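You operate a simulated robot arm through the tools that you are given. There is no shell and no other tool.

Carry out the task below with a simulated robot arm. There is one attempt and no reset: what you move stays moved.

TASK
Measure the wall shelf's warmth, then set the radiator valve by it.
Fine: let the grey meter stand there half a minute, press its orange button; valve to 1 at 30 C or more, else to 3, where it stays on; the meter goes back. Set down upright: grey meter.
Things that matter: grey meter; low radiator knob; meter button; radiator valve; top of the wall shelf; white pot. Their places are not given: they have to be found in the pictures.

Only the result counts: the job must be done as asked and must still hold three seconds after the hand-in. Knocking over, shifting, dropping, spilling or breaking anything else fails it.

THE ROBOT
A 6-joint arm with a two-finger parallel gripper, fixed in place. Base frame: the origin is at the foot of the arm, x ahead of it, y to its left, z up. Lengths are in mm, angles in rad, forces in N, time in s.
With the tool pointing down near the work surface it reaches from about 260 to 740 mm from the base axis. Its first joint turns from -1.152 to 1.152 rad. Payload 2.45 kg.
Tool frame: the origin (TCP) lies between the finger pads and is the grasp point; the fingertips stand 24 mm ahead of it; z points along the fingers, y is the line along which they close. The gripper opens to 68 mm. The fingers are 17 mm wide and 10 mm thick; the gripper's body (40 by 70 mm) begins 41 mm behind the TCP.
Orientation is told as [roll, pitch, yaw] about the base's x, y, z axes, in that order, counted from this pose: with the fingers straight down and closing along the base's y, the tool's x points along the base's -x, its y along +y and its z along -z.

THE INTERFACE
- The arm moves only by the tool step_arm. Its argument "increments" is a list of rows, each a list of 3 entries, a list of its own where there are three numbers: the shift along the tool's x, y, z in cm, then the turn, a rotation vector about the tool's x, y, z in rad, then the opening, from 0 (shut) to 1 (fully open). In form: [[[tx, ty, tz], [wx, wy, wz], claw], ...]. A call has 1 to 20 rows; each row shifts and turns the commanded pose from where the row before left it, along the tool's axes as they then stand. A row lasts 0.2 s, in which the tool goes at most 50 mm and 0.15 rad; a call with a longer step from one row to the next is refused whole, and so is a gripper value outside its range. Where a pose cannot be reached the arm comes as near as it can. A force on the tool above 40 N (or 10 N above the force at the start of the call, whichever is more), or a blocked arm, ends the call early, and 0.2 s more pass. Each finger travels about 108 mm/s and halts on what it meets, pressing with about 25 N; the grip force reading is that of the motor and also rises with nothing between the fingers. The clock runs only during rows and for 0.2 s after the last one: add rows that do not move to give the fingers time. The reply holds the time, the measured pose of the TCP, the force on the tool along the base axes, the opening and the grip force, in the units named above and with some noise, with the torque about the TCP (base axes, N m) and any sound that the robot's microphone picked up.
- Cameras (640 x 400 px; columns grow to the right, rows downward): "scene" is fixed at [176.4, 413.2, 1488.7]; the picture's right is [-0.71, -0.70, 0.00], its down [-0.24, 0.24, -0.94] and it looks along [0.66, -0.67, -0.34] (base axes); focal length 236 px, centre (320, 200). "wrist" rides on the gripper at [84, 11, -75] in the tool frame; the picture's right is [-0.13, 0.99, 0.00], its down [-0.60, -0.08, -0.79] and it looks along [-0.79, -0.10, 0.61] (tool axes); focal length 251 px, centre (320, 200).
- camera(camera): a new picture of that camera. The clock stands still meanwhile.
- pixel_to_xyz(camera, pixels): for up to 12 pixels [column, row] of the newest picture of that camera ("zoom" is the newest enlarged one), the place [x, y, z] in the base frame of the surface seen there, good to about 2 mm. The clock stands still meanwhile.
- enlarge(camera, box): a new picture of the part [left, top, right, bottom] of that camera's present view, enlarged. The clock stands still meanwhile.
- close_job(): hands the job in; it is judged then, once.

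Unless the task says otherwise, let go and move clear before handing in.

The tools are called after "Emit:" by a JSON object that holds its "fn" and its "kwargs". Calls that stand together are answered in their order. step_arm: Moves the arm, as the interface text tells. Its arguments: {"type":"object","properties":{"increments":{"type":"array"}},"required":["increments"]} The other tools are called the same way: camera (camera) takes a picture; pixel_to_xyz (camera, pixels) gives the place of the surface under pixels of a picture; enlarge (camera, box) takes an enlarged picture of a part of a camera's view; close_job () hands the job in.

At the start:

```text
time_s: 0.0
tcp_pos: [418.5, 113.5, 1460.4]
orientation: [-0.001, 0.0, 0.0]
force: [-0.2, -0.6, -0.5]
moment: [-0.02, 0.0, 0.03]
gripper_width: 67.9
gripper_force: 0.0
```

scene: 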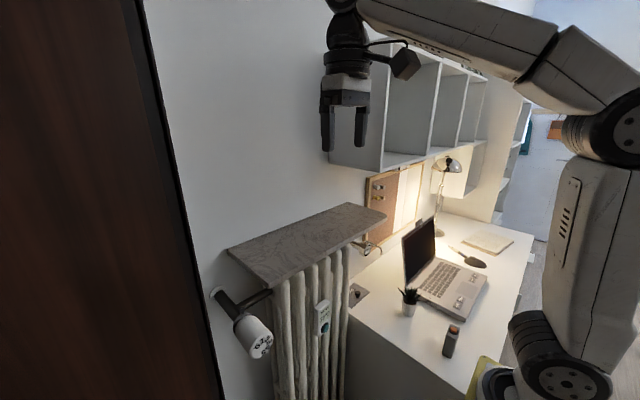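
wrist: 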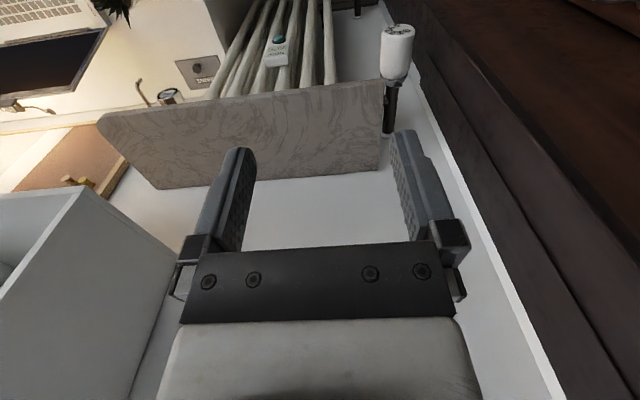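

The scene shows a shelf-like board over the radiator (about 305,245), a valve with a numbered head at (250,330), and a dark small object at (450,340) on the desk that may be the meter. I'll enlarge these areas for detail.

Emit:
{"fn": "enlarge", "kwargs": {"camera": "scene", "box": [200, 200, 360, 400]}}

Emit:
{"fn": "enlarge", "kwargs": {"camera": "scene", "box": [340, 220, 540, 400]}}

Emit:
{"fn": "enlarge", "kwargs": {"camera": "scene", "box": [320, 20, 580, 240]}}

Emit:
{"fn": "enlarge", "kwargs": {"camera": "wrist", "box": [80, 0, 440, 200]}}

Emit:
{"fn": "pixel_to_xyz", "kwargs": {"camera": "scene", "pixels": [[250, 345], [262, 348], [225, 300], [240, 250], [305, 245], [380, 215], [450, 325], [450, 350], [321, 315], [408, 300], [345, 205], [280, 285]]}}

```text
2.00 times, centred on (280, 300) of scene
```

zoom: 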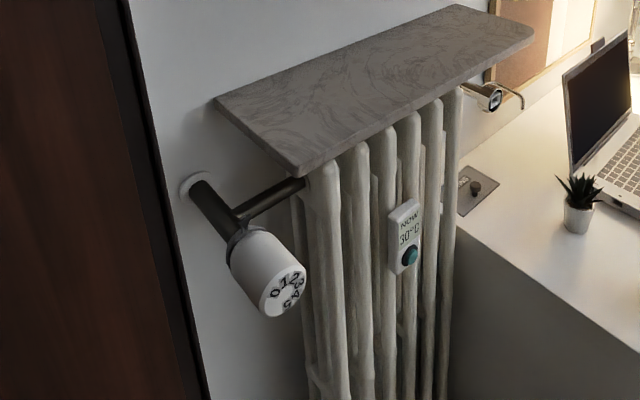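

```text
2.22 times, centred on (440, 310) of scene
```

zoom: 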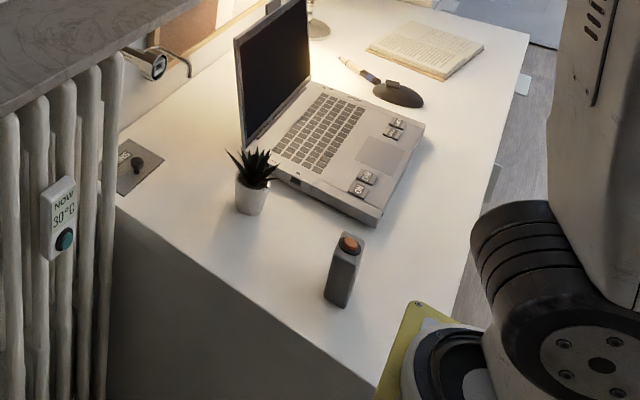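

```text
1.82 times, centred on (450, 130) of scene
```

zoom: 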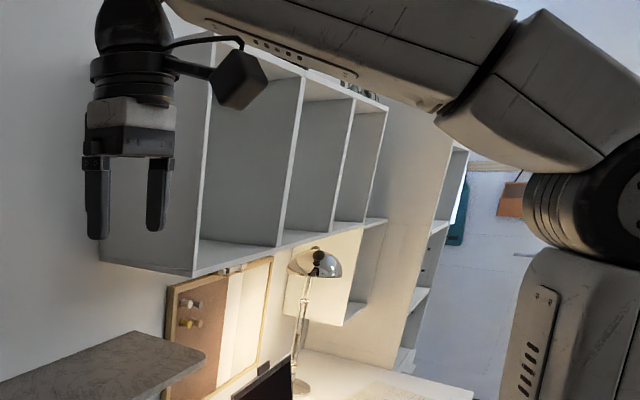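

```text
1.78 times, centred on (260, 100) of wrist
```

zoom: 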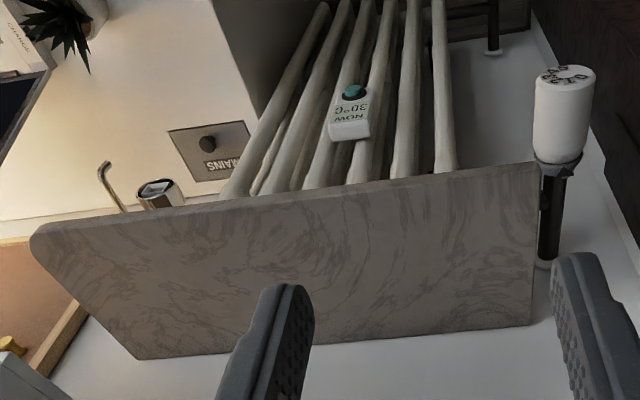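

```text
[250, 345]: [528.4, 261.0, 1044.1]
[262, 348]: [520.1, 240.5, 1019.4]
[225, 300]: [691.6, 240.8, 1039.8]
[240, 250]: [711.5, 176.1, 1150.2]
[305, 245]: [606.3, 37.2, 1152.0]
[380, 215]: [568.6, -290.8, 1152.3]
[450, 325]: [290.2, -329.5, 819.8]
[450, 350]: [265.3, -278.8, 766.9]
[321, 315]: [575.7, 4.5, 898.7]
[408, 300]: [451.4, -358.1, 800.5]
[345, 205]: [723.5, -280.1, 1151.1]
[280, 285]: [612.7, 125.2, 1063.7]
```

The meter is the grey box with the orange button at zoom (345,270), and the teal "NOW 30°C" unit on the radiator is something else. I'll measure the meter, the wall cabinet and the board more precisely, to settle which is the shelf.

Emit:
{"fn": "pixel_to_xyz", "kwargs": {"camera": "scene", "pixels": [[335, 160], [384, 165], [400, 140], [438, 65], [382, 45], [480, 78], [420, 150], [365, 240], [374, 248], [440, 180], [470, 350], [420, 330]]}}

Emit:
{"fn": "enlarge", "kwargs": {"camera": "scene", "box": [430, 310, 480, 370]}}

Emit:
{"fn": "enlarge", "kwargs": {"camera": "scene", "box": [230, 310, 290, 370]}}

Emit:
{"fn": "enlarge", "kwargs": {"camera": "scene", "box": [440, 40, 540, 120]}}

Emit:
{"fn": "enlarge", "kwargs": {"camera": "wrist", "box": [340, 0, 440, 140]}}

```text
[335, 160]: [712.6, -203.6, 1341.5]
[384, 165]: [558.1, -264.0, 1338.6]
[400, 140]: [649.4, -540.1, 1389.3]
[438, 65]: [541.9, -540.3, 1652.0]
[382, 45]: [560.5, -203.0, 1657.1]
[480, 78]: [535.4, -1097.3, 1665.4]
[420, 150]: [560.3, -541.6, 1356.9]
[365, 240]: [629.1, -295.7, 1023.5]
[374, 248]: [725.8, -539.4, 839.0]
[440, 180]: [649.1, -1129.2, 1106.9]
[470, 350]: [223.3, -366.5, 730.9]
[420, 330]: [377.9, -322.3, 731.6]
```

```text
6.67 times, centred on (455, 340) of scene
```

zoom: 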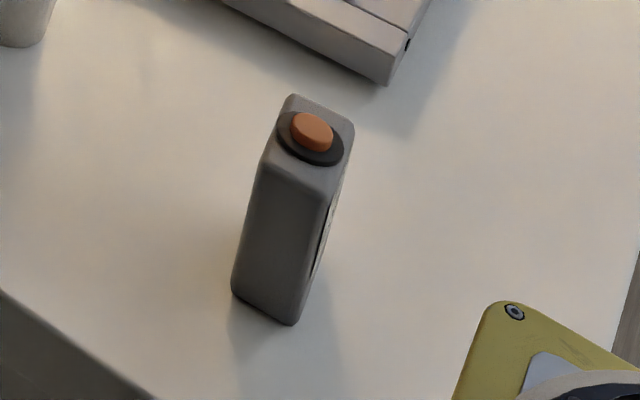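

```text
6.67 times, centred on (260, 340) of scene
```

zoom: 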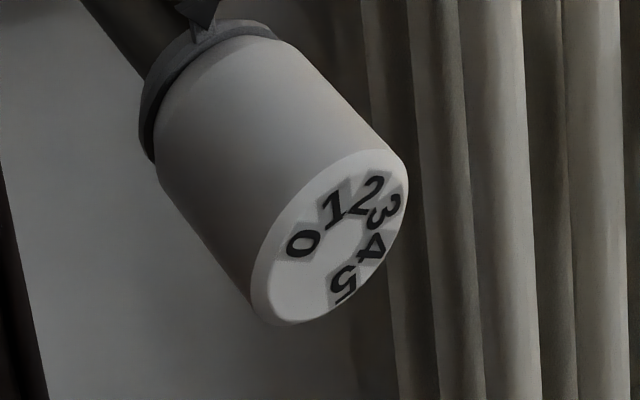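

```text
5.00 times, centred on (490, 80) of scene
```

zoom: 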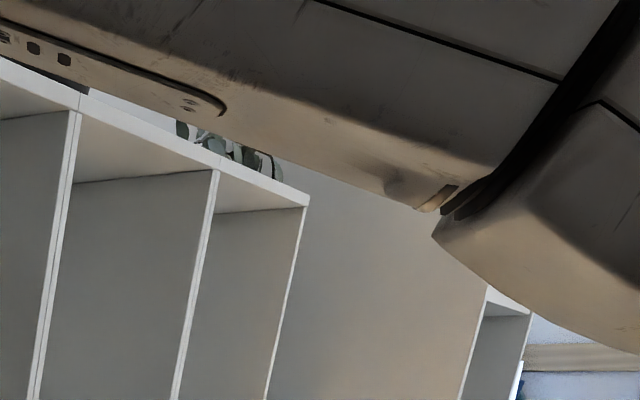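

```text
2.86 times, centred on (390, 70) of wrist
```

zoom: 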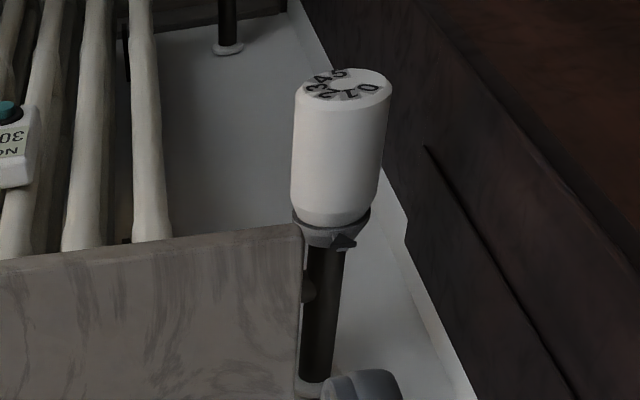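

The marbled board (x 560–725, y −290…200, z≈1152) above the radiator is the wall shelf; the meter stands near (275,−310) on the desk at z≈731, with a button on top. I'll move in free air to above the meter at height for a closer look.

Emit:
{"fn": "step_arm", "kwargs": {"increments": [[[0.5, -4, 0], [0, 0, 0], 1], [[0.5, -4, 0], [0, 0, 0], 1], [[0.5, -4, 0], [0, 0, 0], 1], [[0.5, -4, 0], [0, 0, 0], 1], [[0.5, -4, 0], [0, 0, 0], 1], [[0.5, -4, 0], [0, 0, 0], 1], [[0.5, -4, 0], [0, 0, 0], 1], [[0.5, -4, 0], [0, 0, 0], 1], [[0.5, -4, 0], [0, 0, 0], 1], [[0.5, -4, 0], [0, 0, 0], 1], [[0, 0, 4], [0, 0, 0], 1], [[0, 0, 4], [0, 0, 0], 1], [[0, 0, 4], [0, 0, 0], 1], [[0, 0, 4], [0, 0, 0], 1], [[0, 0, 4], [0, 0, 0], 1], [[0, 0, 4], [0, 0, 0], 1], [[0, 0, 4], [0, 0, 0], 1], [[0, 0, 4], [0, 0, 0], 1]]}}

Emit:
{"fn": "camera", "kwargs": {"camera": "wrist"}}

Emit:
{"fn": "camera", "kwargs": {"camera": "scene"}}

```text
time_s: 3.8
tcp_pos: [368.2, -284.3, 1141.8]
orientation: [-0.001, -0.001, 0.002]
force: [0.9, -0.2, -1.1]
moment: [-0.02, -0.01, -0.03]
gripper_width: 68.1
gripper_force: 0.1
```

```text
taken
```

wrist: 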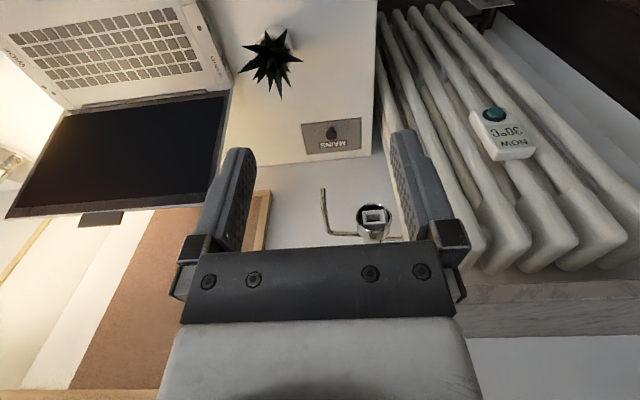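

```text
taken
```

scene: 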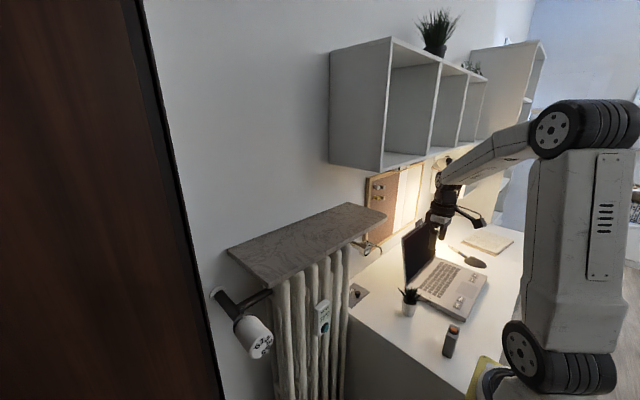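

The arm is now above the desk at z 1142 with the meter still at scene (450,340), out of the wrist view. I'll sample points on the meter in an enlarged scene picture to get its orientation and size.

Emit:
{"fn": "enlarge", "kwargs": {"camera": "scene", "box": [430, 310, 480, 370]}}

Emit:
{"fn": "pixel_to_xyz", "kwargs": {"camera": "zoom", "pixels": [[290, 100], [350, 128], [268, 160], [325, 190], [310, 125], [312, 140], [236, 285], [292, 318], [240, 305], [250, 220], [310, 220], [325, 250]]}}

Emit:
{"fn": "pixel_to_xyz", "kwargs": {"camera": "scene", "pixels": [[408, 308], [400, 310], [416, 310], [410, 290], [432, 300], [460, 315], [485, 285], [480, 390], [540, 350], [560, 120], [560, 380]]}}

```text
6.67 times, centred on (455, 340) of scene
```

zoom: 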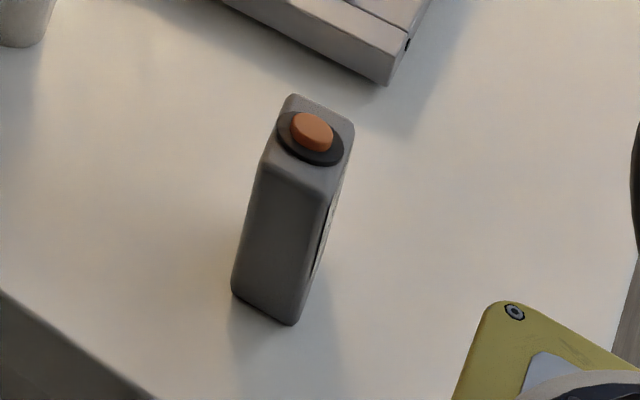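

```text
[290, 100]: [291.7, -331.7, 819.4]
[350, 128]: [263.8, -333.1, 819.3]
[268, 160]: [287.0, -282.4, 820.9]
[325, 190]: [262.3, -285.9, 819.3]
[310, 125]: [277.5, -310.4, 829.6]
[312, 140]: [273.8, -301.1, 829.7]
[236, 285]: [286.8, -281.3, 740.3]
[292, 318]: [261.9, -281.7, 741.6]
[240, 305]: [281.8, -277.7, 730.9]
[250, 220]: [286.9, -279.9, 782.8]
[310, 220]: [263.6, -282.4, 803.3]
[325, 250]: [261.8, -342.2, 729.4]
```

```text
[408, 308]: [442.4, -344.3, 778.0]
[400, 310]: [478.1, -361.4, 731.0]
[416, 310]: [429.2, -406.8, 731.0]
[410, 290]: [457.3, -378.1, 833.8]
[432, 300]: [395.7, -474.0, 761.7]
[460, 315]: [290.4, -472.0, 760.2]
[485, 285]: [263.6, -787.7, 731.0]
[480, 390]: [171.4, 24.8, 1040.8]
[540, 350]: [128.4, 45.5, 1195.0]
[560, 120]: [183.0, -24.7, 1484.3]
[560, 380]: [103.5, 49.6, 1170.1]
```

The meter is about 32 × 55 × 89 mm, axis-aligned, centred near (276.5,−308), with its top at z 820, button at z 830 and display facing −x. I'll go above it with fingers open along y and stop just above the button to check alignment.

Emit:
{"fn": "step_arm", "kwargs": {"increments": [[[3.0, -0.8, 0], [0, 0, 0], 1], [[3.0, -0.8, 0], [0, 0, 0], 1], [[3.2, -0.8, 0], [0, 0, 0], 1], [[0, 0, 4], [0, 0, 0], 1], [[0, 0, 4], [0, 0, 0], 1], [[0, 0, 4], [0, 0, 0], 1], [[0, 0, 4], [0, 0, 0], 1], [[0, 0, 4], [0, 0, 0], 1], [[0, 0, 4], [0, 0, 0], 1], [[0, 0, 2], [0, 0, 0], 1], [[0, 0, 0], [0, 0, 0], 1], [[0, 0, 0], [0, 0, 0], 1]]}}

Emit:
{"fn": "enlarge", "kwargs": {"camera": "scene", "box": [410, 270, 490, 370]}}

Emit:
{"fn": "camera", "kwargs": {"camera": "wrist"}}

```text
time_s: 6.4
tcp_pos: [276.1, -309.9, 881.9]
orientation: [0.002, 0.0, 0.001]
force: [0.2, -0.2, -0.8]
moment: [0.02, -0.02, 0.01]
gripper_width: 67.9
gripper_force: 0.1
```

```text
4.00 times, centred on (450, 320) of scene
```

zoom: 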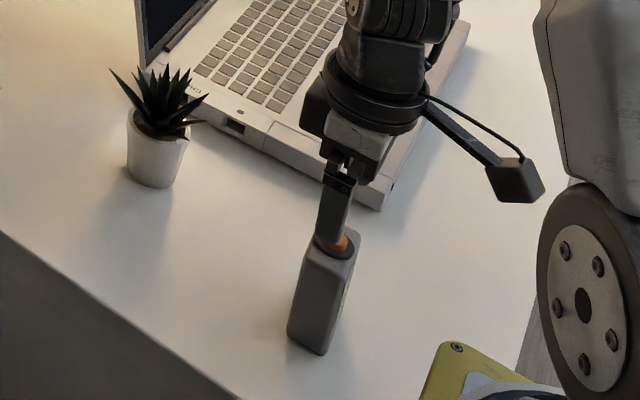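

```text
taken
```

wrist: 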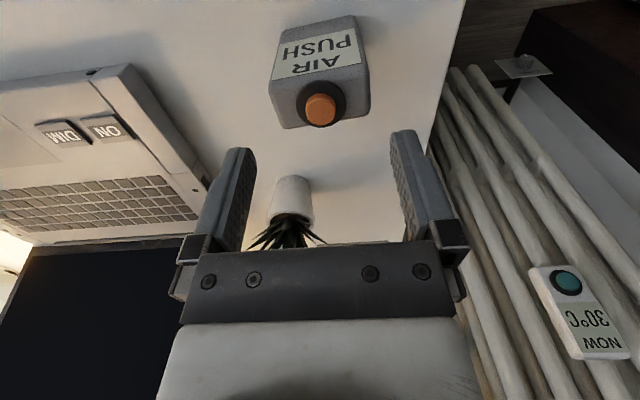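

The wrist view shows the meter's "PUSH / AIR" face at (320,55) and the orange button at (320,108), roughly aligned. I'll sample its edges to centre the grip.

Emit:
{"fn": "pixel_to_xyz", "kwargs": {"camera": "wrist", "pixels": [[276, 80], [364, 72], [283, 125], [368, 112], [320, 110], [320, 68], [274, 100], [369, 95], [281, 40], [354, 22], [300, 50], [345, 45]]}}

Emit:
{"fn": "enlarge", "kwargs": {"camera": "wrist", "box": [250, 0, 390, 140]}}

```text
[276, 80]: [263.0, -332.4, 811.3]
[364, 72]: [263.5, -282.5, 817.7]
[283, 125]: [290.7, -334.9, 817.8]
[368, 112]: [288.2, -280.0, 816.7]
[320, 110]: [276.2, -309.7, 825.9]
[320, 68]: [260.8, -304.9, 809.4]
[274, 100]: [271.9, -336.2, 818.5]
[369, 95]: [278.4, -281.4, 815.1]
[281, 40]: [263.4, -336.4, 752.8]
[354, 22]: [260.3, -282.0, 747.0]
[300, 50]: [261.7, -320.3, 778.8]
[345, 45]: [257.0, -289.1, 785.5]
```

```text
2.86 times, centred on (320, 70) of wrist
```

zoom: 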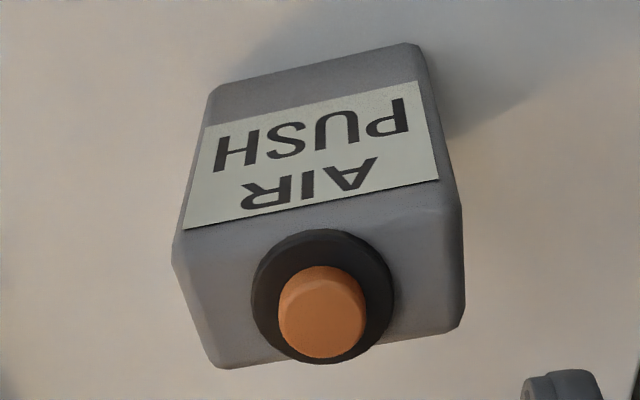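

The meter spans y −336.5…−280 and x 261…291.5, so I shift +1.5 mm in y. Then I'll descend to TCP z≈802, keeping the palm clear of the button, and close.

Emit:
{"fn": "step_arm", "kwargs": {"increments": [[[0, 0.15, 0], [0, 0, 0], 1], [[0, 0, 2], [0, 0, 0], 1], [[0, 0, 2], [0, 0, 0], 1], [[0, 0, 2], [0, 0, 0], 1], [[0, 0, 1.9], [0, 0, 0], 1], [[0, 0, 0], [0, 0, 0], 1], [[0, 0, 0], [0, 0, 0], 0.8], [[0, 0, 0], [0, 0, 0], 0.7], [[0, 0, 0], [0, 0, 0], 0.6], [[0, 0, 0], [0, 0, 0], 0.6], [[0, 0, 0], [0, 0, 0], 0.6]]}}

Emit:
{"fn": "enlarge", "kwargs": {"camera": "scene", "box": [410, 270, 490, 370]}}

```text
time_s: 8.8
tcp_pos: [276.5, -309.3, 800.3]
orientation: [0.002, 0.001, -0.001]
force: [0.2, -0.4, 0.3]
moment: [-0.04, 0.0, 0.01]
gripper_width: 60.8
gripper_force: 24.8
```

```text
4.00 times, centred on (450, 320) of scene
```

zoom: 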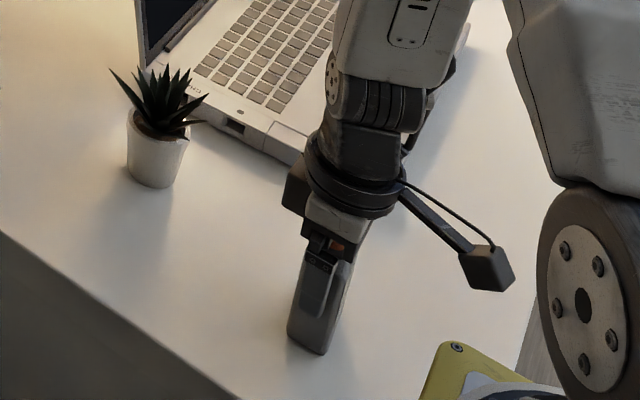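

The fingers halted at 60.8 mm with 24.8 N on the meter, so it is gripped. I'll lift straight up, then swing toward y≈20 at safe height, clear of the cabinet.

Emit:
{"fn": "step_arm", "kwargs": {"increments": [[[0, 0, -1], [0, 0, 0], 0.5], [[0, 0, -2], [0, 0, 0], 0.5], [[0, 0, -3], [0, 0, 0], 0.5], [[0, 0, -4], [0, 0, 0], 0.5], [[0, 0, -4], [0, 0, 0], 0.5], [[0, 0, -4], [0, 0, 0], 0.5], [[0, 0, -4], [0, 0, 0], 0.5], [[0, 0, -4], [0, 0, 0], 0.5], [[0, 0, -4], [0, 0, 0], 0.5], [[0, 0, -4], [0, 0, 0], 0.5], [[0, 0, -4], [0, 0, 0], 0.5], [[0, 0, -4], [0, 0, 0], 0.5], [[0, 0, -4], [0, 0, 0], 0.5], [[0, 0, -4], [0, 0, 0], 0.5], [[0, 0, 0], [0, 0, 0], 0.5]]}}

Emit:
{"fn": "camera", "kwargs": {"camera": "scene"}}

Emit:
{"fn": "camera", "kwargs": {"camera": "wrist"}}

```text
time_s: 12.0
tcp_pos: [276.1, -307.6, 1301.7]
orientation: [0.002, 0.002, -0.002]
force: [0.8, -0.9, -1.8]
moment: [0.01, 0.04, 0.02]
gripper_width: 60.3
gripper_force: 25.1
```

```text
taken
```

scene: 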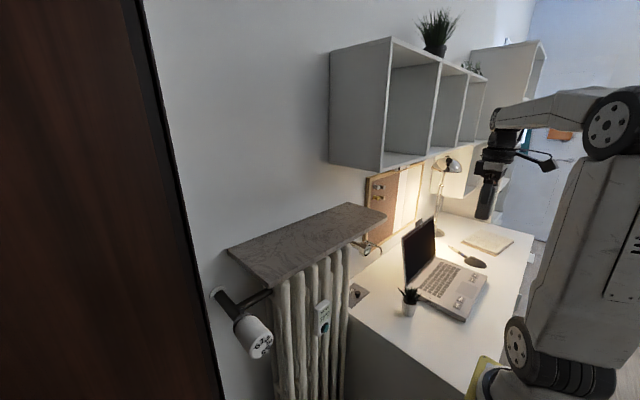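

```text
taken
```

wrist: 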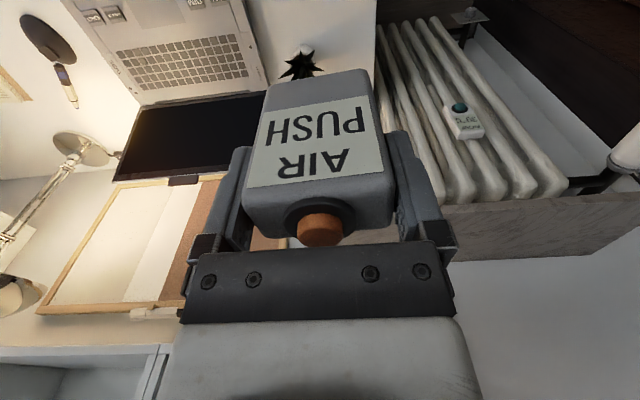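

The meter is held upright (wrist view, "PUSH/AIR" face at 320,130). Next I swing to y≈20, then out over the shelf at z≈1300.

Emit:
{"fn": "step_arm", "kwargs": {"increments": [[[-1, 4.1, 0], [0, 0, 0], 0.5], [[-1, 4.1, 0], [0, 0, 0], 0.5], [[-1, 4.1, 0], [0, 0, 0], 0.5], [[-1, 4.1, 0], [0, 0, 0], 0.5], [[-1, 4.1, 0], [0, 0, 0], 0.5], [[-1, 4.1, 0], [0, 0, 0], 0.5], [[-1, 4.1, 0], [0, 0, 0], 0.5], [[-1, 4.1, 0], [0, 0, 0], 0.5], [[-4, 0, 0], [0, 0, 0], 0.5], [[-4, 0, 0], [0, 0, 0], 0.5], [[-4, 0, 0], [0, 0, 0], 0.5], [[-4, 0, 0], [0, 0, 0], 0.5], [[-4, 0, 0], [0, 0, 0], 0.5], [[-4, 0, 0], [0, 0, 0], 0.5], [[-4, 0, 0], [0, 0, 0], 0.5], [[0, 0, 0], [0, 0, 0], 0.5], [[0, 0, 0], [0, 0, 0], 0.5]]}}

Emit:
{"fn": "camera", "kwargs": {"camera": "scene"}}

Emit:
{"fn": "pixel_to_xyz", "kwargs": {"camera": "scene", "pixels": [[274, 280], [330, 250], [384, 216], [300, 255], [340, 220], [260, 255], [325, 215], [230, 250]]}}

```text
time_s: 15.6
tcp_pos: [672.9, -0.5, 1305.7]
orientation: [-0.001, -0.001, 0.0]
force: [0.0, -0.4, -1.7]
moment: [0.0, 0.0, 0.0]
gripper_width: 60.5
gripper_force: 25.0
out of reach, approached as far as the arm can: row 3, 4, 5, 6
```

```text
taken
```

scene: 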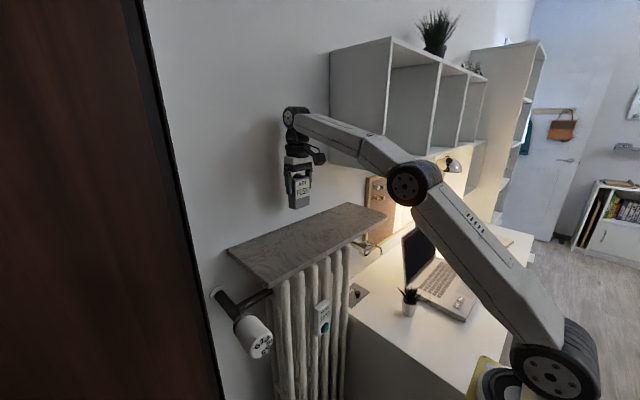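

```text
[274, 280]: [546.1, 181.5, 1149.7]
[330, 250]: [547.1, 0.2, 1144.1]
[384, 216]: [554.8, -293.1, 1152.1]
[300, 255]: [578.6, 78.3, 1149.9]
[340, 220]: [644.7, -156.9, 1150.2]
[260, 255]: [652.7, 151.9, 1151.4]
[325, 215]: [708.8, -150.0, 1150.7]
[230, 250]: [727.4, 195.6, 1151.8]
```

The clipped rows left the meter at (673,−0.5), still over the shelf (x 546–727, y −293…196, top z≈1151). I'll draw back to x≈632 and lower to just above contact (TCP ≈1223).

Emit:
{"fn": "step_arm", "kwargs": {"increments": [[[2, 0, 0], [0, 0, 0], 0.5], [[2, 0, 0], [0, 0, 0], 0.5], [[0, 0, 3], [0, 0, 0], 0.5], [[0, 0, 3], [0, 0, 0], 0.5], [[0, 0, 1.5], [0, 0, 0], 0.5], [[0, 0, 0.5], [0, 0, 0], 0.5], [[0, 0, 0], [0, 0, 0], 0.5], [[0, 0, 0], [0, 0, 0], 0.5]]}}

Emit:
{"fn": "enlarge", "kwargs": {"camera": "scene", "box": [260, 160, 360, 260]}}

```text
time_s: 17.4
tcp_pos: [630.0, -3.0, 1221.5]
orientation: [0.0, -0.001, 0.001]
force: [0.3, -0.7, -1.6]
moment: [0.01, -0.01, -0.01]
gripper_width: 60.4
gripper_force: 25.0
```

```text
4.00 times, centred on (310, 210) of scene
```

zoom: 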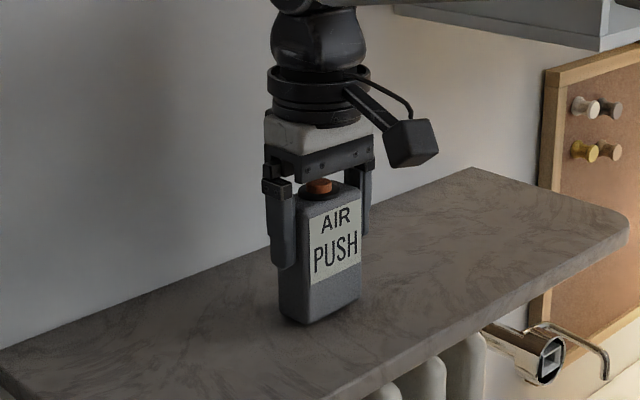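

The meter hangs about 1–2 mm above the shelf and no contact force shows yet. I'll lower in 0.5 mm steps until contact shows.

Emit:
{"fn": "step_arm", "kwargs": {"increments": [[[0, 0, 0.05], [0, 0, 0], 0.5], [[0, 0, 0.05], [0, 0, 0], 0.5], [[0, 0, 0], [0, 0, 0], 0.5]]}}

```text
time_s: 18.2
tcp_pos: [631.9, -2.4, 1220.5]
orientation: [0.0, 0.002, -0.001]
force: [0.6, -0.1, -1.4]
moment: [0.01, -0.01, -0.02]
gripper_width: 60.3
gripper_force: 25.1
```

Emit:
{"fn": "step_arm", "kwargs": {"increments": [[[0, 0, 0.05], [0, 0, 0], 0.5], [[0, 0, 0], [0, 0, 0], 0.5]]}}

Emit:
{"fn": "enlarge", "kwargs": {"camera": "scene", "box": [290, 200, 340, 260]}}

```text
time_s: 18.8
tcp_pos: [630.5, -2.7, 1220.5]
orientation: [-0.001, 0.0, -0.001]
force: [-0.5, 0.0, -1.4]
moment: [0.02, -0.02, -0.01]
gripper_width: 60.3
gripper_force: 24.9
```

```text
6.67 times, centred on (315, 230) of scene
```

zoom: 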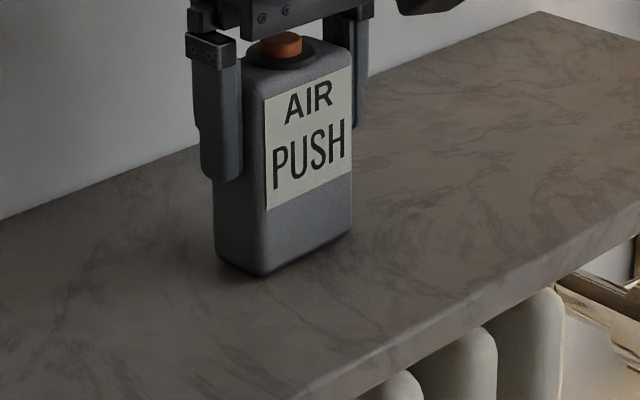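

Force is still only the meter's weight (−1.4 N), so I keep lowering in 0.5 mm steps.

Emit:
{"fn": "step_arm", "kwargs": {"increments": [[[0, 0, 0.05], [0, 0, 0], 0.5], [[0, 0, 0.05], [0, 0, 0], 0.5], [[0, 0, 0], [0, 0, 0], 0.5]]}}

```text
time_s: 19.6
tcp_pos: [631.5, -1.7, 1219.8]
orientation: [0.0, 0.0, -0.001]
force: [-2.2, -2.1, 6.6]
moment: [-0.03, 0.17, 0.04]
gripper_width: 60.2
gripper_force: 25.6
```

Contact: force rose to +6.6 N at z 1219.8. I'll open slowly, then rise straight up.

Emit:
{"fn": "step_arm", "kwargs": {"increments": [[[0, 0, -0.03], [0, 0, 0], 0.85], [[0, 0, 0], [0, 0, 0], 0.92], [[0, 0, 0], [0, 0, 0], 1], [[0, 0, 0], [0, 0, 0], 1], [[0, 0, 0], [0, 0, 0], 1]]}}

Emit:
{"fn": "enlarge", "kwargs": {"camera": "scene", "box": [280, 180, 350, 260]}}

```text
time_s: 20.8
tcp_pos: [630.0, -3.4, 1220.1]
orientation: [0.001, 0.001, 0.0]
force: [-1.3, -0.5, -0.3]
moment: [0.02, 0.01, -0.03]
gripper_width: 68.0
gripper_force: 0.0
```

```text
5.00 times, centred on (315, 220) of scene
```

zoom: 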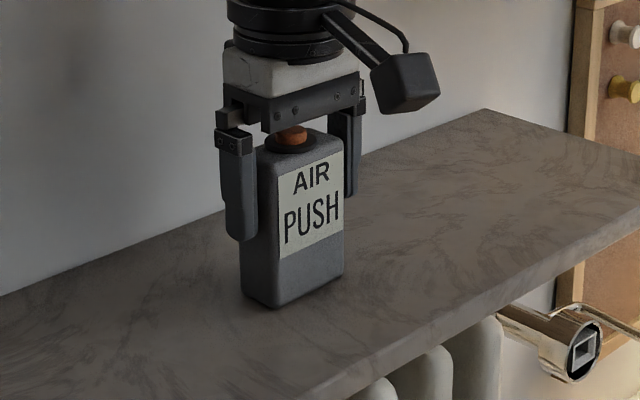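

The meter stands free on the shelf. I'll rise clear, and use the half minute to look at the valve head from in front with the wrist camera.

Emit:
{"fn": "step_arm", "kwargs": {"increments": [[[0, 0, -1], [0, 0, 0], 1], [[0, 0, -2], [0, 0, 0], 1], [[0, 0, -3], [0, 0, 0], 1], [[0, 0, -4], [0, 0, 0], 1], [[3, 0, 0], [0, 0, 0], 1], [[4, 1, 0], [0, 0, 0], 1], [[4, 2, 0], [0, 0, 0], 1], [[4, 3, 0], [0, 0, 0], 1], [[4, 3, 0], [0, 0, 0], 1], [[4, 4, 0], [0, 0, 0], 1], [[3, 4, 0], [0, 0, 0], 1], [[0, 4, 2], [0, 0, 0], 1], [[0, 4, 3], [0, 0, 0], 1], [[0, 1, 4], [0, 0, 0], 1], [[0, 0, 4], [0, 0, 0], 1], [[0, 0, 4], [0, 0, 0], 1], [[0, 0, 0], [0, 0, 0], 1], [[0, 0, 0], [0, 0, 0], 1]]}}

Emit:
{"fn": "camera", "kwargs": {"camera": "wrist"}}

Emit:
{"fn": "camera", "kwargs": {"camera": "scene"}}

```text
refused: row 10 steps farther than a row can; nothing moved
```

```text
taken
```

wrist: 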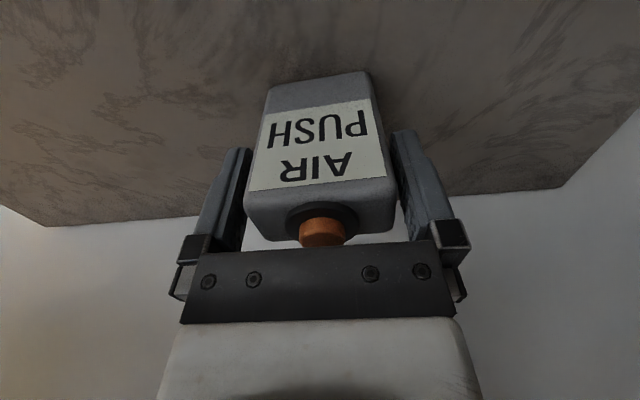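

```text
taken
```

scene: 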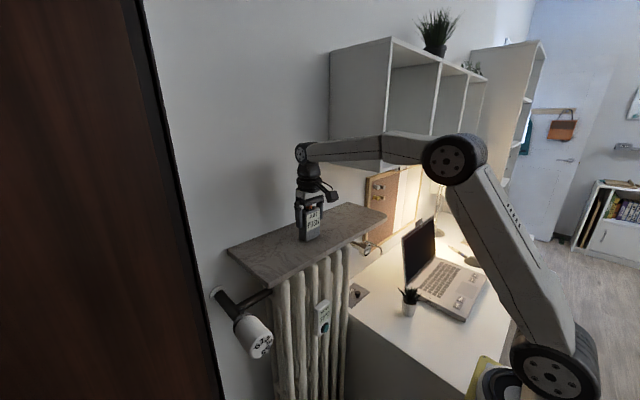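

The call was refused for one too-long diagonal step and nothing moved; the wrist view shows the meter free between the open fingers. I'll repeat with smaller steps.

Emit:
{"fn": "step_arm", "kwargs": {"increments": [[[0, 0, -1], [0, 0, 0], 1], [[0, 0, -2], [0, 0, 0], 1], [[0, 0, -3], [0, 0, 0], 1], [[0, 0, -4], [0, 0, 0], 1], [[3, 0, 0], [0, 0, 0], 1], [[4, 1, 0], [0, 0, 0], 1], [[4, 2, 0], [0, 0, 0], 1], [[3.5, 3, 0], [0, 0, 0], 1], [[3.5, 3, 0], [0, 0, 0], 1], [[3, 3.5, 0], [0, 0, 0], 1], [[3, 3.5, 0], [0, 0, 0], 1], [[1, 4, 2], [0, 0, 0], 1], [[1, 3.5, 3], [0, 0, 0], 1], [[0, 2, 4], [0, 0, 0], 1], [[0, 0, 4], [0, 0, 0], 1], [[0, 0, 4], [0, 0, 0], 1], [[0, 0, 0], [0, 0, 0], 1], [[0, 0, 0], [0, 0, 0], 1]]}}

Emit:
{"fn": "camera", "kwargs": {"camera": "wrist"}}

Emit:
{"fn": "camera", "kwargs": {"camera": "scene"}}

```text
time_s: 24.6
tcp_pos: [367.3, 255.5, 1149.0]
orientation: [-0.001, 0.0, 0.0]
force: [0.0, 0.2, 0.0]
moment: [0.0, -0.03, 0.0]
gripper_width: 68.0
gripper_force: 0.2
```

```text
taken
```

wrist: 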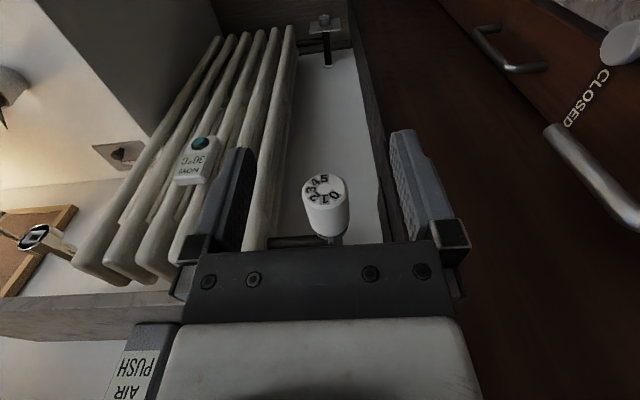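

```text
taken
```

scene: 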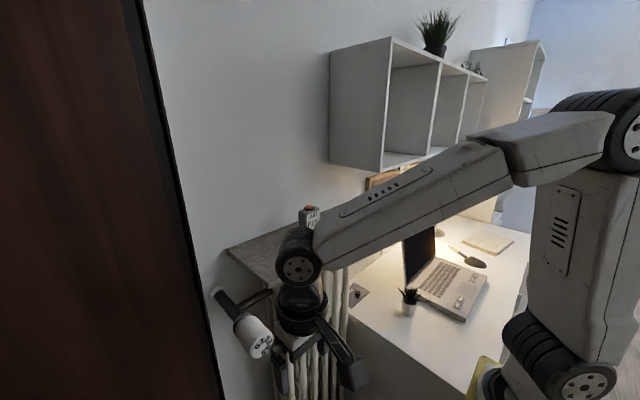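

Emit:
{"fn": "enlarge", "kwargs": {"camera": "wrist", "box": [280, 160, 370, 250]}}

Emit:
{"fn": "pixel_to_xyz", "kwargs": {"camera": "wrist", "pixels": [[324, 188], [305, 190], [344, 188], [325, 175], [324, 202], [311, 220], [346, 215], [328, 225], [325, 52], [290, 240], [335, 240], [380, 200]]}}

Emit:
{"fn": "enlarge", "kwargs": {"camera": "wrist", "box": [290, 0, 360, 80]}}

```text
4.44 times, centred on (325, 205) of wrist
```

zoom: 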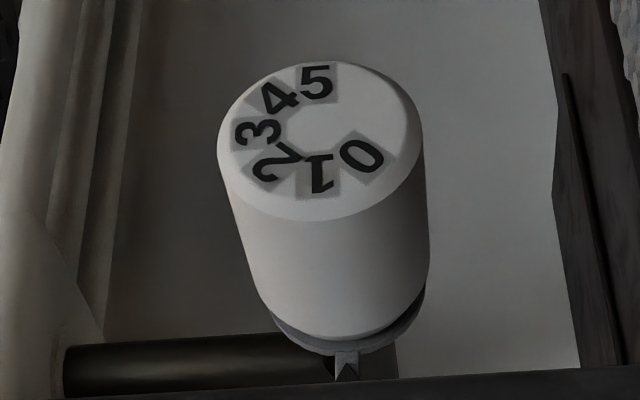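

```text
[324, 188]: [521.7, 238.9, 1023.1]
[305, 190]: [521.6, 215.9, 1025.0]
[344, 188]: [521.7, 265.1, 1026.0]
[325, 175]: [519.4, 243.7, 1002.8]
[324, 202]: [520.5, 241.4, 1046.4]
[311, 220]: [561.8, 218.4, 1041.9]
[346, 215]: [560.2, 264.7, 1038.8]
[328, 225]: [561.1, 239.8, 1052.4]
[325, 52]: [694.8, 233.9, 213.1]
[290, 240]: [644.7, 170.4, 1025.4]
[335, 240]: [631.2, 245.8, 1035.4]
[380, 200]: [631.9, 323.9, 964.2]
```

```text
5.00 times, centred on (325, 40) of wrist
```

zoom: 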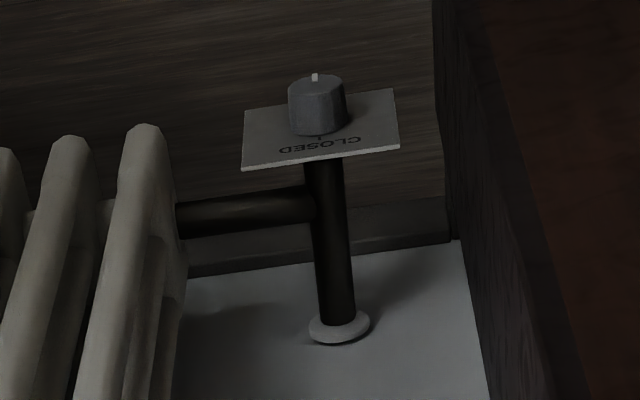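

The valve axis lies along x at about (y 240, z 1023), with the pointer triangle at the top of the collar (zoom 347,365) and digit 1 apparently near it. I'll measure digit places on the face, and the low "CLOSED" knob near the floor stays untouched.

Emit:
{"fn": "enlarge", "kwargs": {"camera": "wrist", "box": [280, 160, 370, 250]}}

Emit:
{"fn": "pixel_to_xyz", "kwargs": {"camera": "zoom", "pixels": [[361, 153], [319, 175], [275, 165], [257, 131], [280, 97], [316, 80], [318, 220], [220, 150], [421, 130], [320, 62], [347, 365], [346, 350]]}}

Emit:
{"fn": "pixel_to_xyz", "kwargs": {"camera": "zoom", "pixels": [[335, 335], [300, 330], [345, 200], [360, 330], [270, 315], [425, 310], [355, 260], [340, 375], [240, 200], [425, 200], [370, 350]]}}

```text
4.44 times, centred on (325, 205) of wrist
```

zoom: 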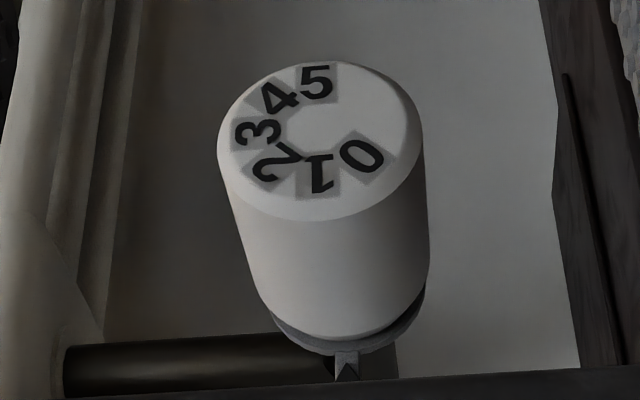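

```text
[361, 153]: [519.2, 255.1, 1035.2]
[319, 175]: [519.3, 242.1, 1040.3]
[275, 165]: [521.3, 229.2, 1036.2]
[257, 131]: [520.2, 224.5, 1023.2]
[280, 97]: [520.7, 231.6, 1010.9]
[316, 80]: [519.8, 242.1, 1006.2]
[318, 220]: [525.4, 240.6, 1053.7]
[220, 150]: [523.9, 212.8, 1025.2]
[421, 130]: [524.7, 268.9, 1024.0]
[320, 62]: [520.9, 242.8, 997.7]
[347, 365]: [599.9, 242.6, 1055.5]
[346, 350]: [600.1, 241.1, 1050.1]
```

```text
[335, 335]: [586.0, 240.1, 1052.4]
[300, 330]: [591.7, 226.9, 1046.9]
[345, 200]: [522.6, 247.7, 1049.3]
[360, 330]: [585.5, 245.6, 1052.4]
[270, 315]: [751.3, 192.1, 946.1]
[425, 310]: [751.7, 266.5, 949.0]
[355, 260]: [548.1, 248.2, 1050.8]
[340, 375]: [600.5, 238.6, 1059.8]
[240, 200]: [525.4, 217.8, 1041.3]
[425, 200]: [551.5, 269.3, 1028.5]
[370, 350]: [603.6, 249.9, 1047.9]
```

The dial now stands at 1 (digit 1 at y 242, z 1040 under the top pointer; 45° per step, 3 is 90° away). I'll return to view the meter from in front and above, with fingers closed, and wait out the half minute.

Emit:
{"fn": "step_arm", "kwargs": {"increments": [[[0, 0, -4], [0, 0, 0], 1], [[0, 0, -4], [0, 0, 0], 0.5], [[0, 0, -4], [0, 0, 0], 0], [[0, 0, -4], [0, 0, 0], 0], [[0, -2, -3], [0, 0, 0], 0], [[-2, -4, 0], [0, 0, 0], 0], [[-2, -4, 0], [0, 0, 0], 0], [[-2, -4, 0], [0, 0, 0], 0], [[-2, -4, 0], [0, 0, 0], 0], [[-2, -4, 0], [0, 0, 0], 0], [[-2, -3.8, 0], [0, 0, 0], 0], [[0, 0, 0], [0, 0, 0], 0], [[0, 0, 0], [0, 0, 0], 0], [[0, 0, 0], [0, 0, 0], 0], [[0, 0, 0], [0, 0, 0], 0], [[0, 0, 0], [0, 0, 0], 0], [[0, 0, 0], [0, 0, 0], 0], [[0, 0, 0], [0, 0, 0], 0], [[0, 0, 0], [0, 0, 0], 0], [[0, 0, 0], [0, 0, 0], 0]]}}

Emit:
{"fn": "camera", "kwargs": {"camera": "wrist"}}

Emit:
{"fn": "camera", "kwargs": {"camera": "scene"}}

```text
time_s: 28.8
tcp_pos: [489.9, -8.9, 1341.0]
orientation: [0.0, 0.0, 0.0]
force: [0.2, 0.6, 0.3]
moment: [0.0, -0.03, 0.01]
gripper_width: 0.0
gripper_force: 23.9
```

```text
taken
```

wrist: 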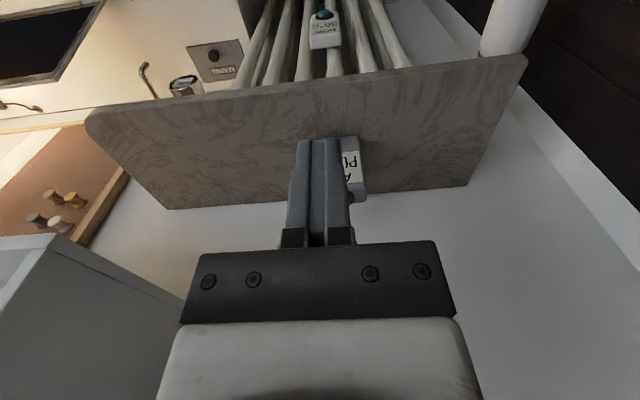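

```text
taken
```

scene: 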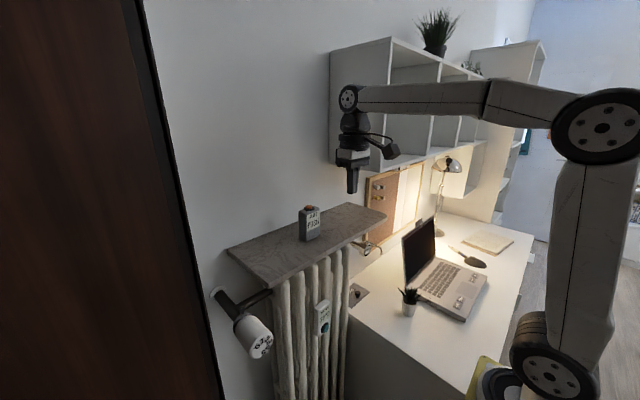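

The meter stands upright at scene (310,222). I'll measure its button's place and wait.

Emit:
{"fn": "enlarge", "kwargs": {"camera": "scene", "box": [290, 195, 330, 245]}}

Emit:
{"fn": "step_arm", "kwargs": {"increments": [[[0, 0, 0], [0, 0, 0], 0], [[0, 0, 0], [0, 0, 0], 0], [[0, 0, 0], [0, 0, 0], 0], [[0, 0, 0], [0, 0, 0], 0], [[0, 0, 0], [0, 0, 0], 0], [[0, 0, 0], [0, 0, 0], 0], [[0, 0, 0], [0, 0, 0], 0], [[0, 0, 0], [0, 0, 0], 0], [[0, 0, 0], [0, 0, 0], 0], [[0, 0, 0], [0, 0, 0], 0], [[0, 0, 0], [0, 0, 0], 0], [[0, 0, 0], [0, 0, 0], 0], [[0, 0, 0], [0, 0, 0], 0], [[0, 0, 0], [0, 0, 0], 0], [[0, 0, 0], [0, 0, 0], 0], [[0, 0, 0], [0, 0, 0], 0], [[0, 0, 0], [0, 0, 0], 0], [[0, 0, 0], [0, 0, 0], 0], [[0, 0, 0], [0, 0, 0], 0], [[0, 0, 0], [0, 0, 0], 0]]}}

Emit:
{"fn": "step_arm", "kwargs": {"increments": [[[0, 0, 0], [0, 0, 0], 0], [[0, 0, 0], [0, 0, 0], 0], [[0, 0, 0], [0, 0, 0], 0], [[0, 0, 0], [0, 0, 0], 0], [[0, 0, 0], [0, 0, 0], 0], [[0, 0, 0], [0, 0, 0], 0], [[0, 0, 0], [0, 0, 0], 0], [[0, 0, 0], [0, 0, 0], 0], [[0, 0, 0], [0, 0, 0], 0], [[0, 0, 0], [0, 0, 0], 0], [[0, 0, 0], [0, 0, 0], 0], [[0, 0, 0], [0, 0, 0], 0], [[0, 0, 0], [0, 0, 0], 0], [[0, 0, 0], [0, 0, 0], 0], [[0, 0, 0], [0, 0, 0], 0], [[0, 0, 0], [0, 0, 0], 0], [[0, 0, 0], [0, 0, 0], 0], [[0, 0, 0], [0, 0, 0], 0], [[0, 0, 0], [0, 0, 0], 0], [[0, 0, 0], [0, 0, 0], 0]]}}

Emit:
{"fn": "step_arm", "kwargs": {"increments": [[[0, 0, 0], [0, 0, 0], 0], [[0, 0, 0], [0, 0, 0], 0], [[0, 0, 0], [0, 0, 0], 0], [[0, 0, 0], [0, 0, 0], 0], [[0, 0, 0], [0, 0, 0], 0], [[0, 0, 0], [0, 0, 0], 0], [[0, 0, 0], [0, 0, 0], 0], [[0, 0, 0], [0, 0, 0], 0], [[0, 0, 0], [0, 0, 0], 0], [[0, 0, 0], [0, 0, 0], 0], [[0, 0, 0], [0, 0, 0], 0], [[0, 0, 0], [0, 0, 0], 0], [[0, 0, 0], [0, 0, 0], 0], [[0, 0, 0], [0, 0, 0], 0], [[0, 0, 0], [0, 0, 0], 0], [[0, 0, 0], [0, 0, 0], 0], [[0, 0, 0], [0, 0, 0], 0], [[0, 0, 0], [0, 0, 0], 0], [[0, 0, 0], [0, 0, 0], 0], [[0, 0, 0], [0, 0, 0], 0]]}}

Emit:
{"fn": "step_arm", "kwargs": {"increments": [[[0, 0, 0], [0, 0, 0], 0], [[0, 0, 0], [0, 0, 0], 0], [[0, 0, 0], [0, 0, 0], 0], [[0, 0, 0], [0, 0, 0], 0], [[0, 0, 0], [0, 0, 0], 0], [[0, 0, 0], [0, 0, 0], 0], [[0, 0, 0], [0, 0, 0], 0], [[0, 0, 0], [0, 0, 0], 0], [[0, 0, 0], [0, 0, 0], 0], [[0, 0, 0], [0, 0, 0], 0], [[0, 0, 0], [0, 0, 0], 0], [[0, 0, 0], [0, 0, 0], 0], [[0, 0, 0], [0, 0, 0], 0], [[0, 0, 0], [0, 0, 0], 0], [[0, 0, 0], [0, 0, 0], 0], [[0, 0, 0], [0, 0, 0], 0], [[0, 0, 0], [0, 0, 0], 0], [[0, 0, 0], [0, 0, 0], 0], [[0, 0, 0], [0, 0, 0], 0], [[0, 0, 0], [0, 0, 0], 0]]}}

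Emit:
{"fn": "enlarge", "kwargs": {"camera": "scene", "box": [290, 195, 330, 245]}}

```text
8.00 times, centred on (310, 220) of scene
```

zoom: 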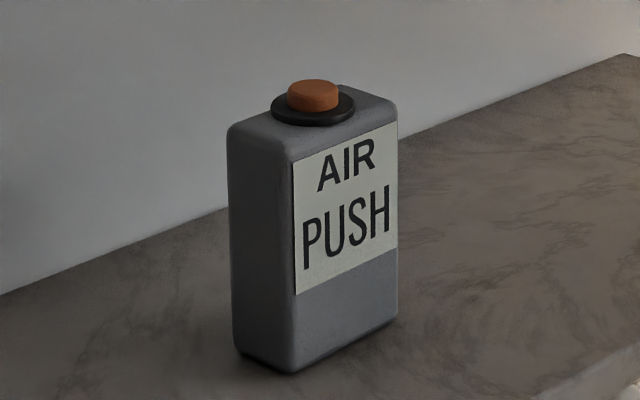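

```text
time_s: 33.0
tcp_pos: [490.0, -8.7, 1340.3]
orientation: [0.0, -0.001, -0.002]
force: [-0.3, -0.2, 0.4]
moment: [0.0, 0.01, -0.01]
gripper_width: 0.1
gripper_force: 23.6
```

```text
time_s: 37.2
tcp_pos: [491.1, -6.0, 1339.2]
orientation: [0.0, -0.001, -0.002]
force: [-0.4, -0.1, 0.8]
moment: [0.01, 0.02, -0.04]
gripper_width: 0.0
gripper_force: 23.2
```

```text
time_s: 41.4
tcp_pos: [489.4, -7.0, 1341.6]
orientation: [0.0, -0.001, 0.001]
force: [0.8, -0.5, 0.5]
moment: [0.0, 0.01, -0.01]
gripper_width: 0.2
gripper_force: 23.8
```

```text
time_s: 45.6
tcp_pos: [489.7, -7.9, 1341.4]
orientation: [0.001, -0.001, 0.001]
force: [-0.3, 0.4, -0.3]
moment: [-0.01, 0.0, -0.03]
gripper_width: 0.0
gripper_force: 23.7
```

```text
8.00 times, centred on (310, 220) of scene
```

zoom: 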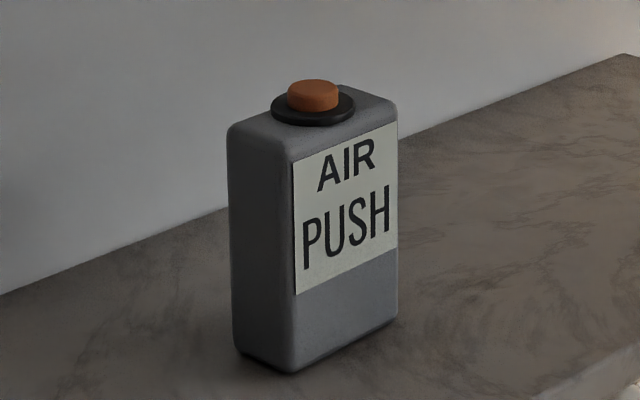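

Emit:
{"fn": "pixel_to_xyz", "kwargs": {"camera": "zoom", "pixels": [[312, 85], [312, 92], [300, 90], [326, 90], [232, 130], [390, 105], [290, 155], [340, 90], [396, 130], [290, 365], [395, 315], [240, 350]]}}

Emit:
{"fn": "step_arm", "kwargs": {"increments": [[[0, 0, 0], [0, 0, 0], 0], [[0, 0, 0], [0, 0, 0], 0], [[0, 0, 0], [0, 0, 0], 0], [[0, 0, 0], [0, 0, 0], 0], [[0, 0, 0], [0, 0, 0], 0], [[0, 0, 0], [0, 0, 0], 0], [[0, 0, 0], [0, 0, 0], 0], [[0, 0, 0], [0, 0, 0], 0], [[0, 0, 0], [0, 0, 0], 0], [[0, 0, 0], [0, 0, 0], 0], [[0, 0, 0], [0, 0, 0], 0], [[0, 0, 0], [0, 0, 0], 0], [[0, 0, 0], [0, 0, 0], 0], [[0, 0, 0], [0, 0, 0], 0], [[0, 0, 0], [0, 0, 0], 0], [[0, 0, 0], [0, 0, 0], 0], [[0, 0, 0], [0, 0, 0], 0], [[0, 0, 0], [0, 0, 0], 0], [[0, 0, 0], [0, 0, 0], 0], [[0, 0, 0], [0, 0, 0], 0]]}}

Emit:
{"fn": "step_arm", "kwargs": {"increments": [[[0, 0, 0], [0, 0, 0], 0], [[0, 0, 0], [0, 0, 0], 0], [[0, 0, 0], [0, 0, 0], 0], [[0, 0, 0], [0, 0, 0], 0], [[0, 0, 0], [0, 0, 0], 0], [[0, 0, 0], [0, 0, 0], 0], [[0, 0, 0], [0, 0, 0], 0], [[0, 0, 0], [0, 0, 0], 0], [[0, 0, 0], [0, 0, 0], 0], [[0, 0, 0], [0, 0, 0], 0], [[0, 0, 0], [0, 0, 0], 0], [[0, 0, 0], [0, 0, 0], 0], [[0, 0, 0], [0, 0, 0], 0], [[0, 0, 0], [0, 0, 0], 0], [[0, 0, 0], [0, 0, 0], 0], [[0, 0, 0], [0, 0, 0], 0], [[0, 0, 0], [0, 0, 0], 0], [[0, 0, 0], [0, 0, 0], 0], [[0, 0, 0], [0, 0, 0], 0], [[0, 0, 0], [0, 0, 0], 0]]}}

```text
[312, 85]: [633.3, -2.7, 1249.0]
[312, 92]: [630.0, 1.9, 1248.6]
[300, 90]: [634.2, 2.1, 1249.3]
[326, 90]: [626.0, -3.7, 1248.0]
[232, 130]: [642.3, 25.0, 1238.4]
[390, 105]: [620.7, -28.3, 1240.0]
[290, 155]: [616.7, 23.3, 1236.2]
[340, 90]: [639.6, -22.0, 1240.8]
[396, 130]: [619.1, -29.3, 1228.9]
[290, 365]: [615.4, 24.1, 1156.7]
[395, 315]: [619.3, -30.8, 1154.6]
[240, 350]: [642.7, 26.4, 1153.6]
```

```text
time_s: 49.8
tcp_pos: [488.6, -7.6, 1341.3]
orientation: [0.0, 0.0, 0.001]
force: [-0.1, -0.7, 0.0]
moment: [-0.01, 0.04, -0.01]
gripper_width: 0.0
gripper_force: 23.2
```

```text
time_s: 54.0
tcp_pos: [489.3, -7.1, 1340.0]
orientation: [0.001, 0.001, -0.002]
force: [0.3, 0.5, 0.3]
moment: [-0.02, -0.01, 0.01]
gripper_width: 0.0
gripper_force: 23.9
```

Button centre is about (630.5,−1.5,1249), and the meter has stood 33 s. I'll move over it and lower the closed fingertips to just above the button.

Emit:
{"fn": "step_arm", "kwargs": {"increments": [[[-4, 0.2, 0], [0, 0, 0], 0], [[-4, 0.2, 0], [0, 0, 0], 0], [[-4, 0.2, 0], [0, 0, 0], 0], [[-2.1, 0, 0], [0, 0, 0], 0], [[0, 0, 2], [0, 0, 0], 0], [[0, 0, 2], [0, 0, 0], 0], [[0, 0, 2], [0, 0, 0], 0], [[0, 0, 0.3], [0, 0, 0], 0], [[0, 0, 0], [0, 0, 0], 0]]}}

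Emit:
{"fn": "enlarge", "kwargs": {"camera": "scene", "box": [290, 175, 340, 245]}}

Emit:
{"fn": "camera", "kwargs": {"camera": "wrist"}}

```text
time_s: 56.0
tcp_pos: [632.4, -0.7, 1277.7]
orientation: [-0.001, 0.0, 0.001]
force: [0.8, 0.1, 1.3]
moment: [0.04, 0.03, -0.02]
gripper_width: 0.1
gripper_force: 23.0
```

```text
5.71 times, centred on (315, 210) of scene
```

zoom: 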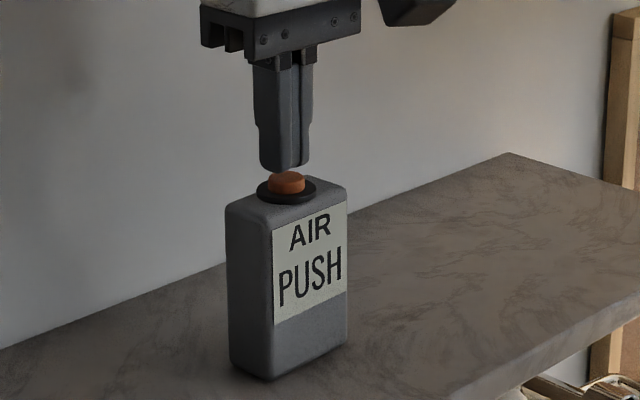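

```text
taken
```

wrist: 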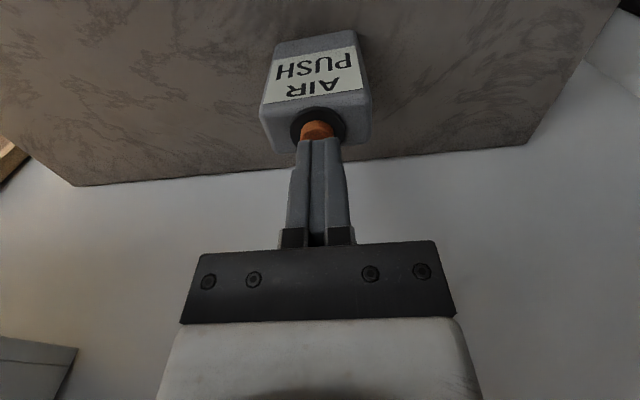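

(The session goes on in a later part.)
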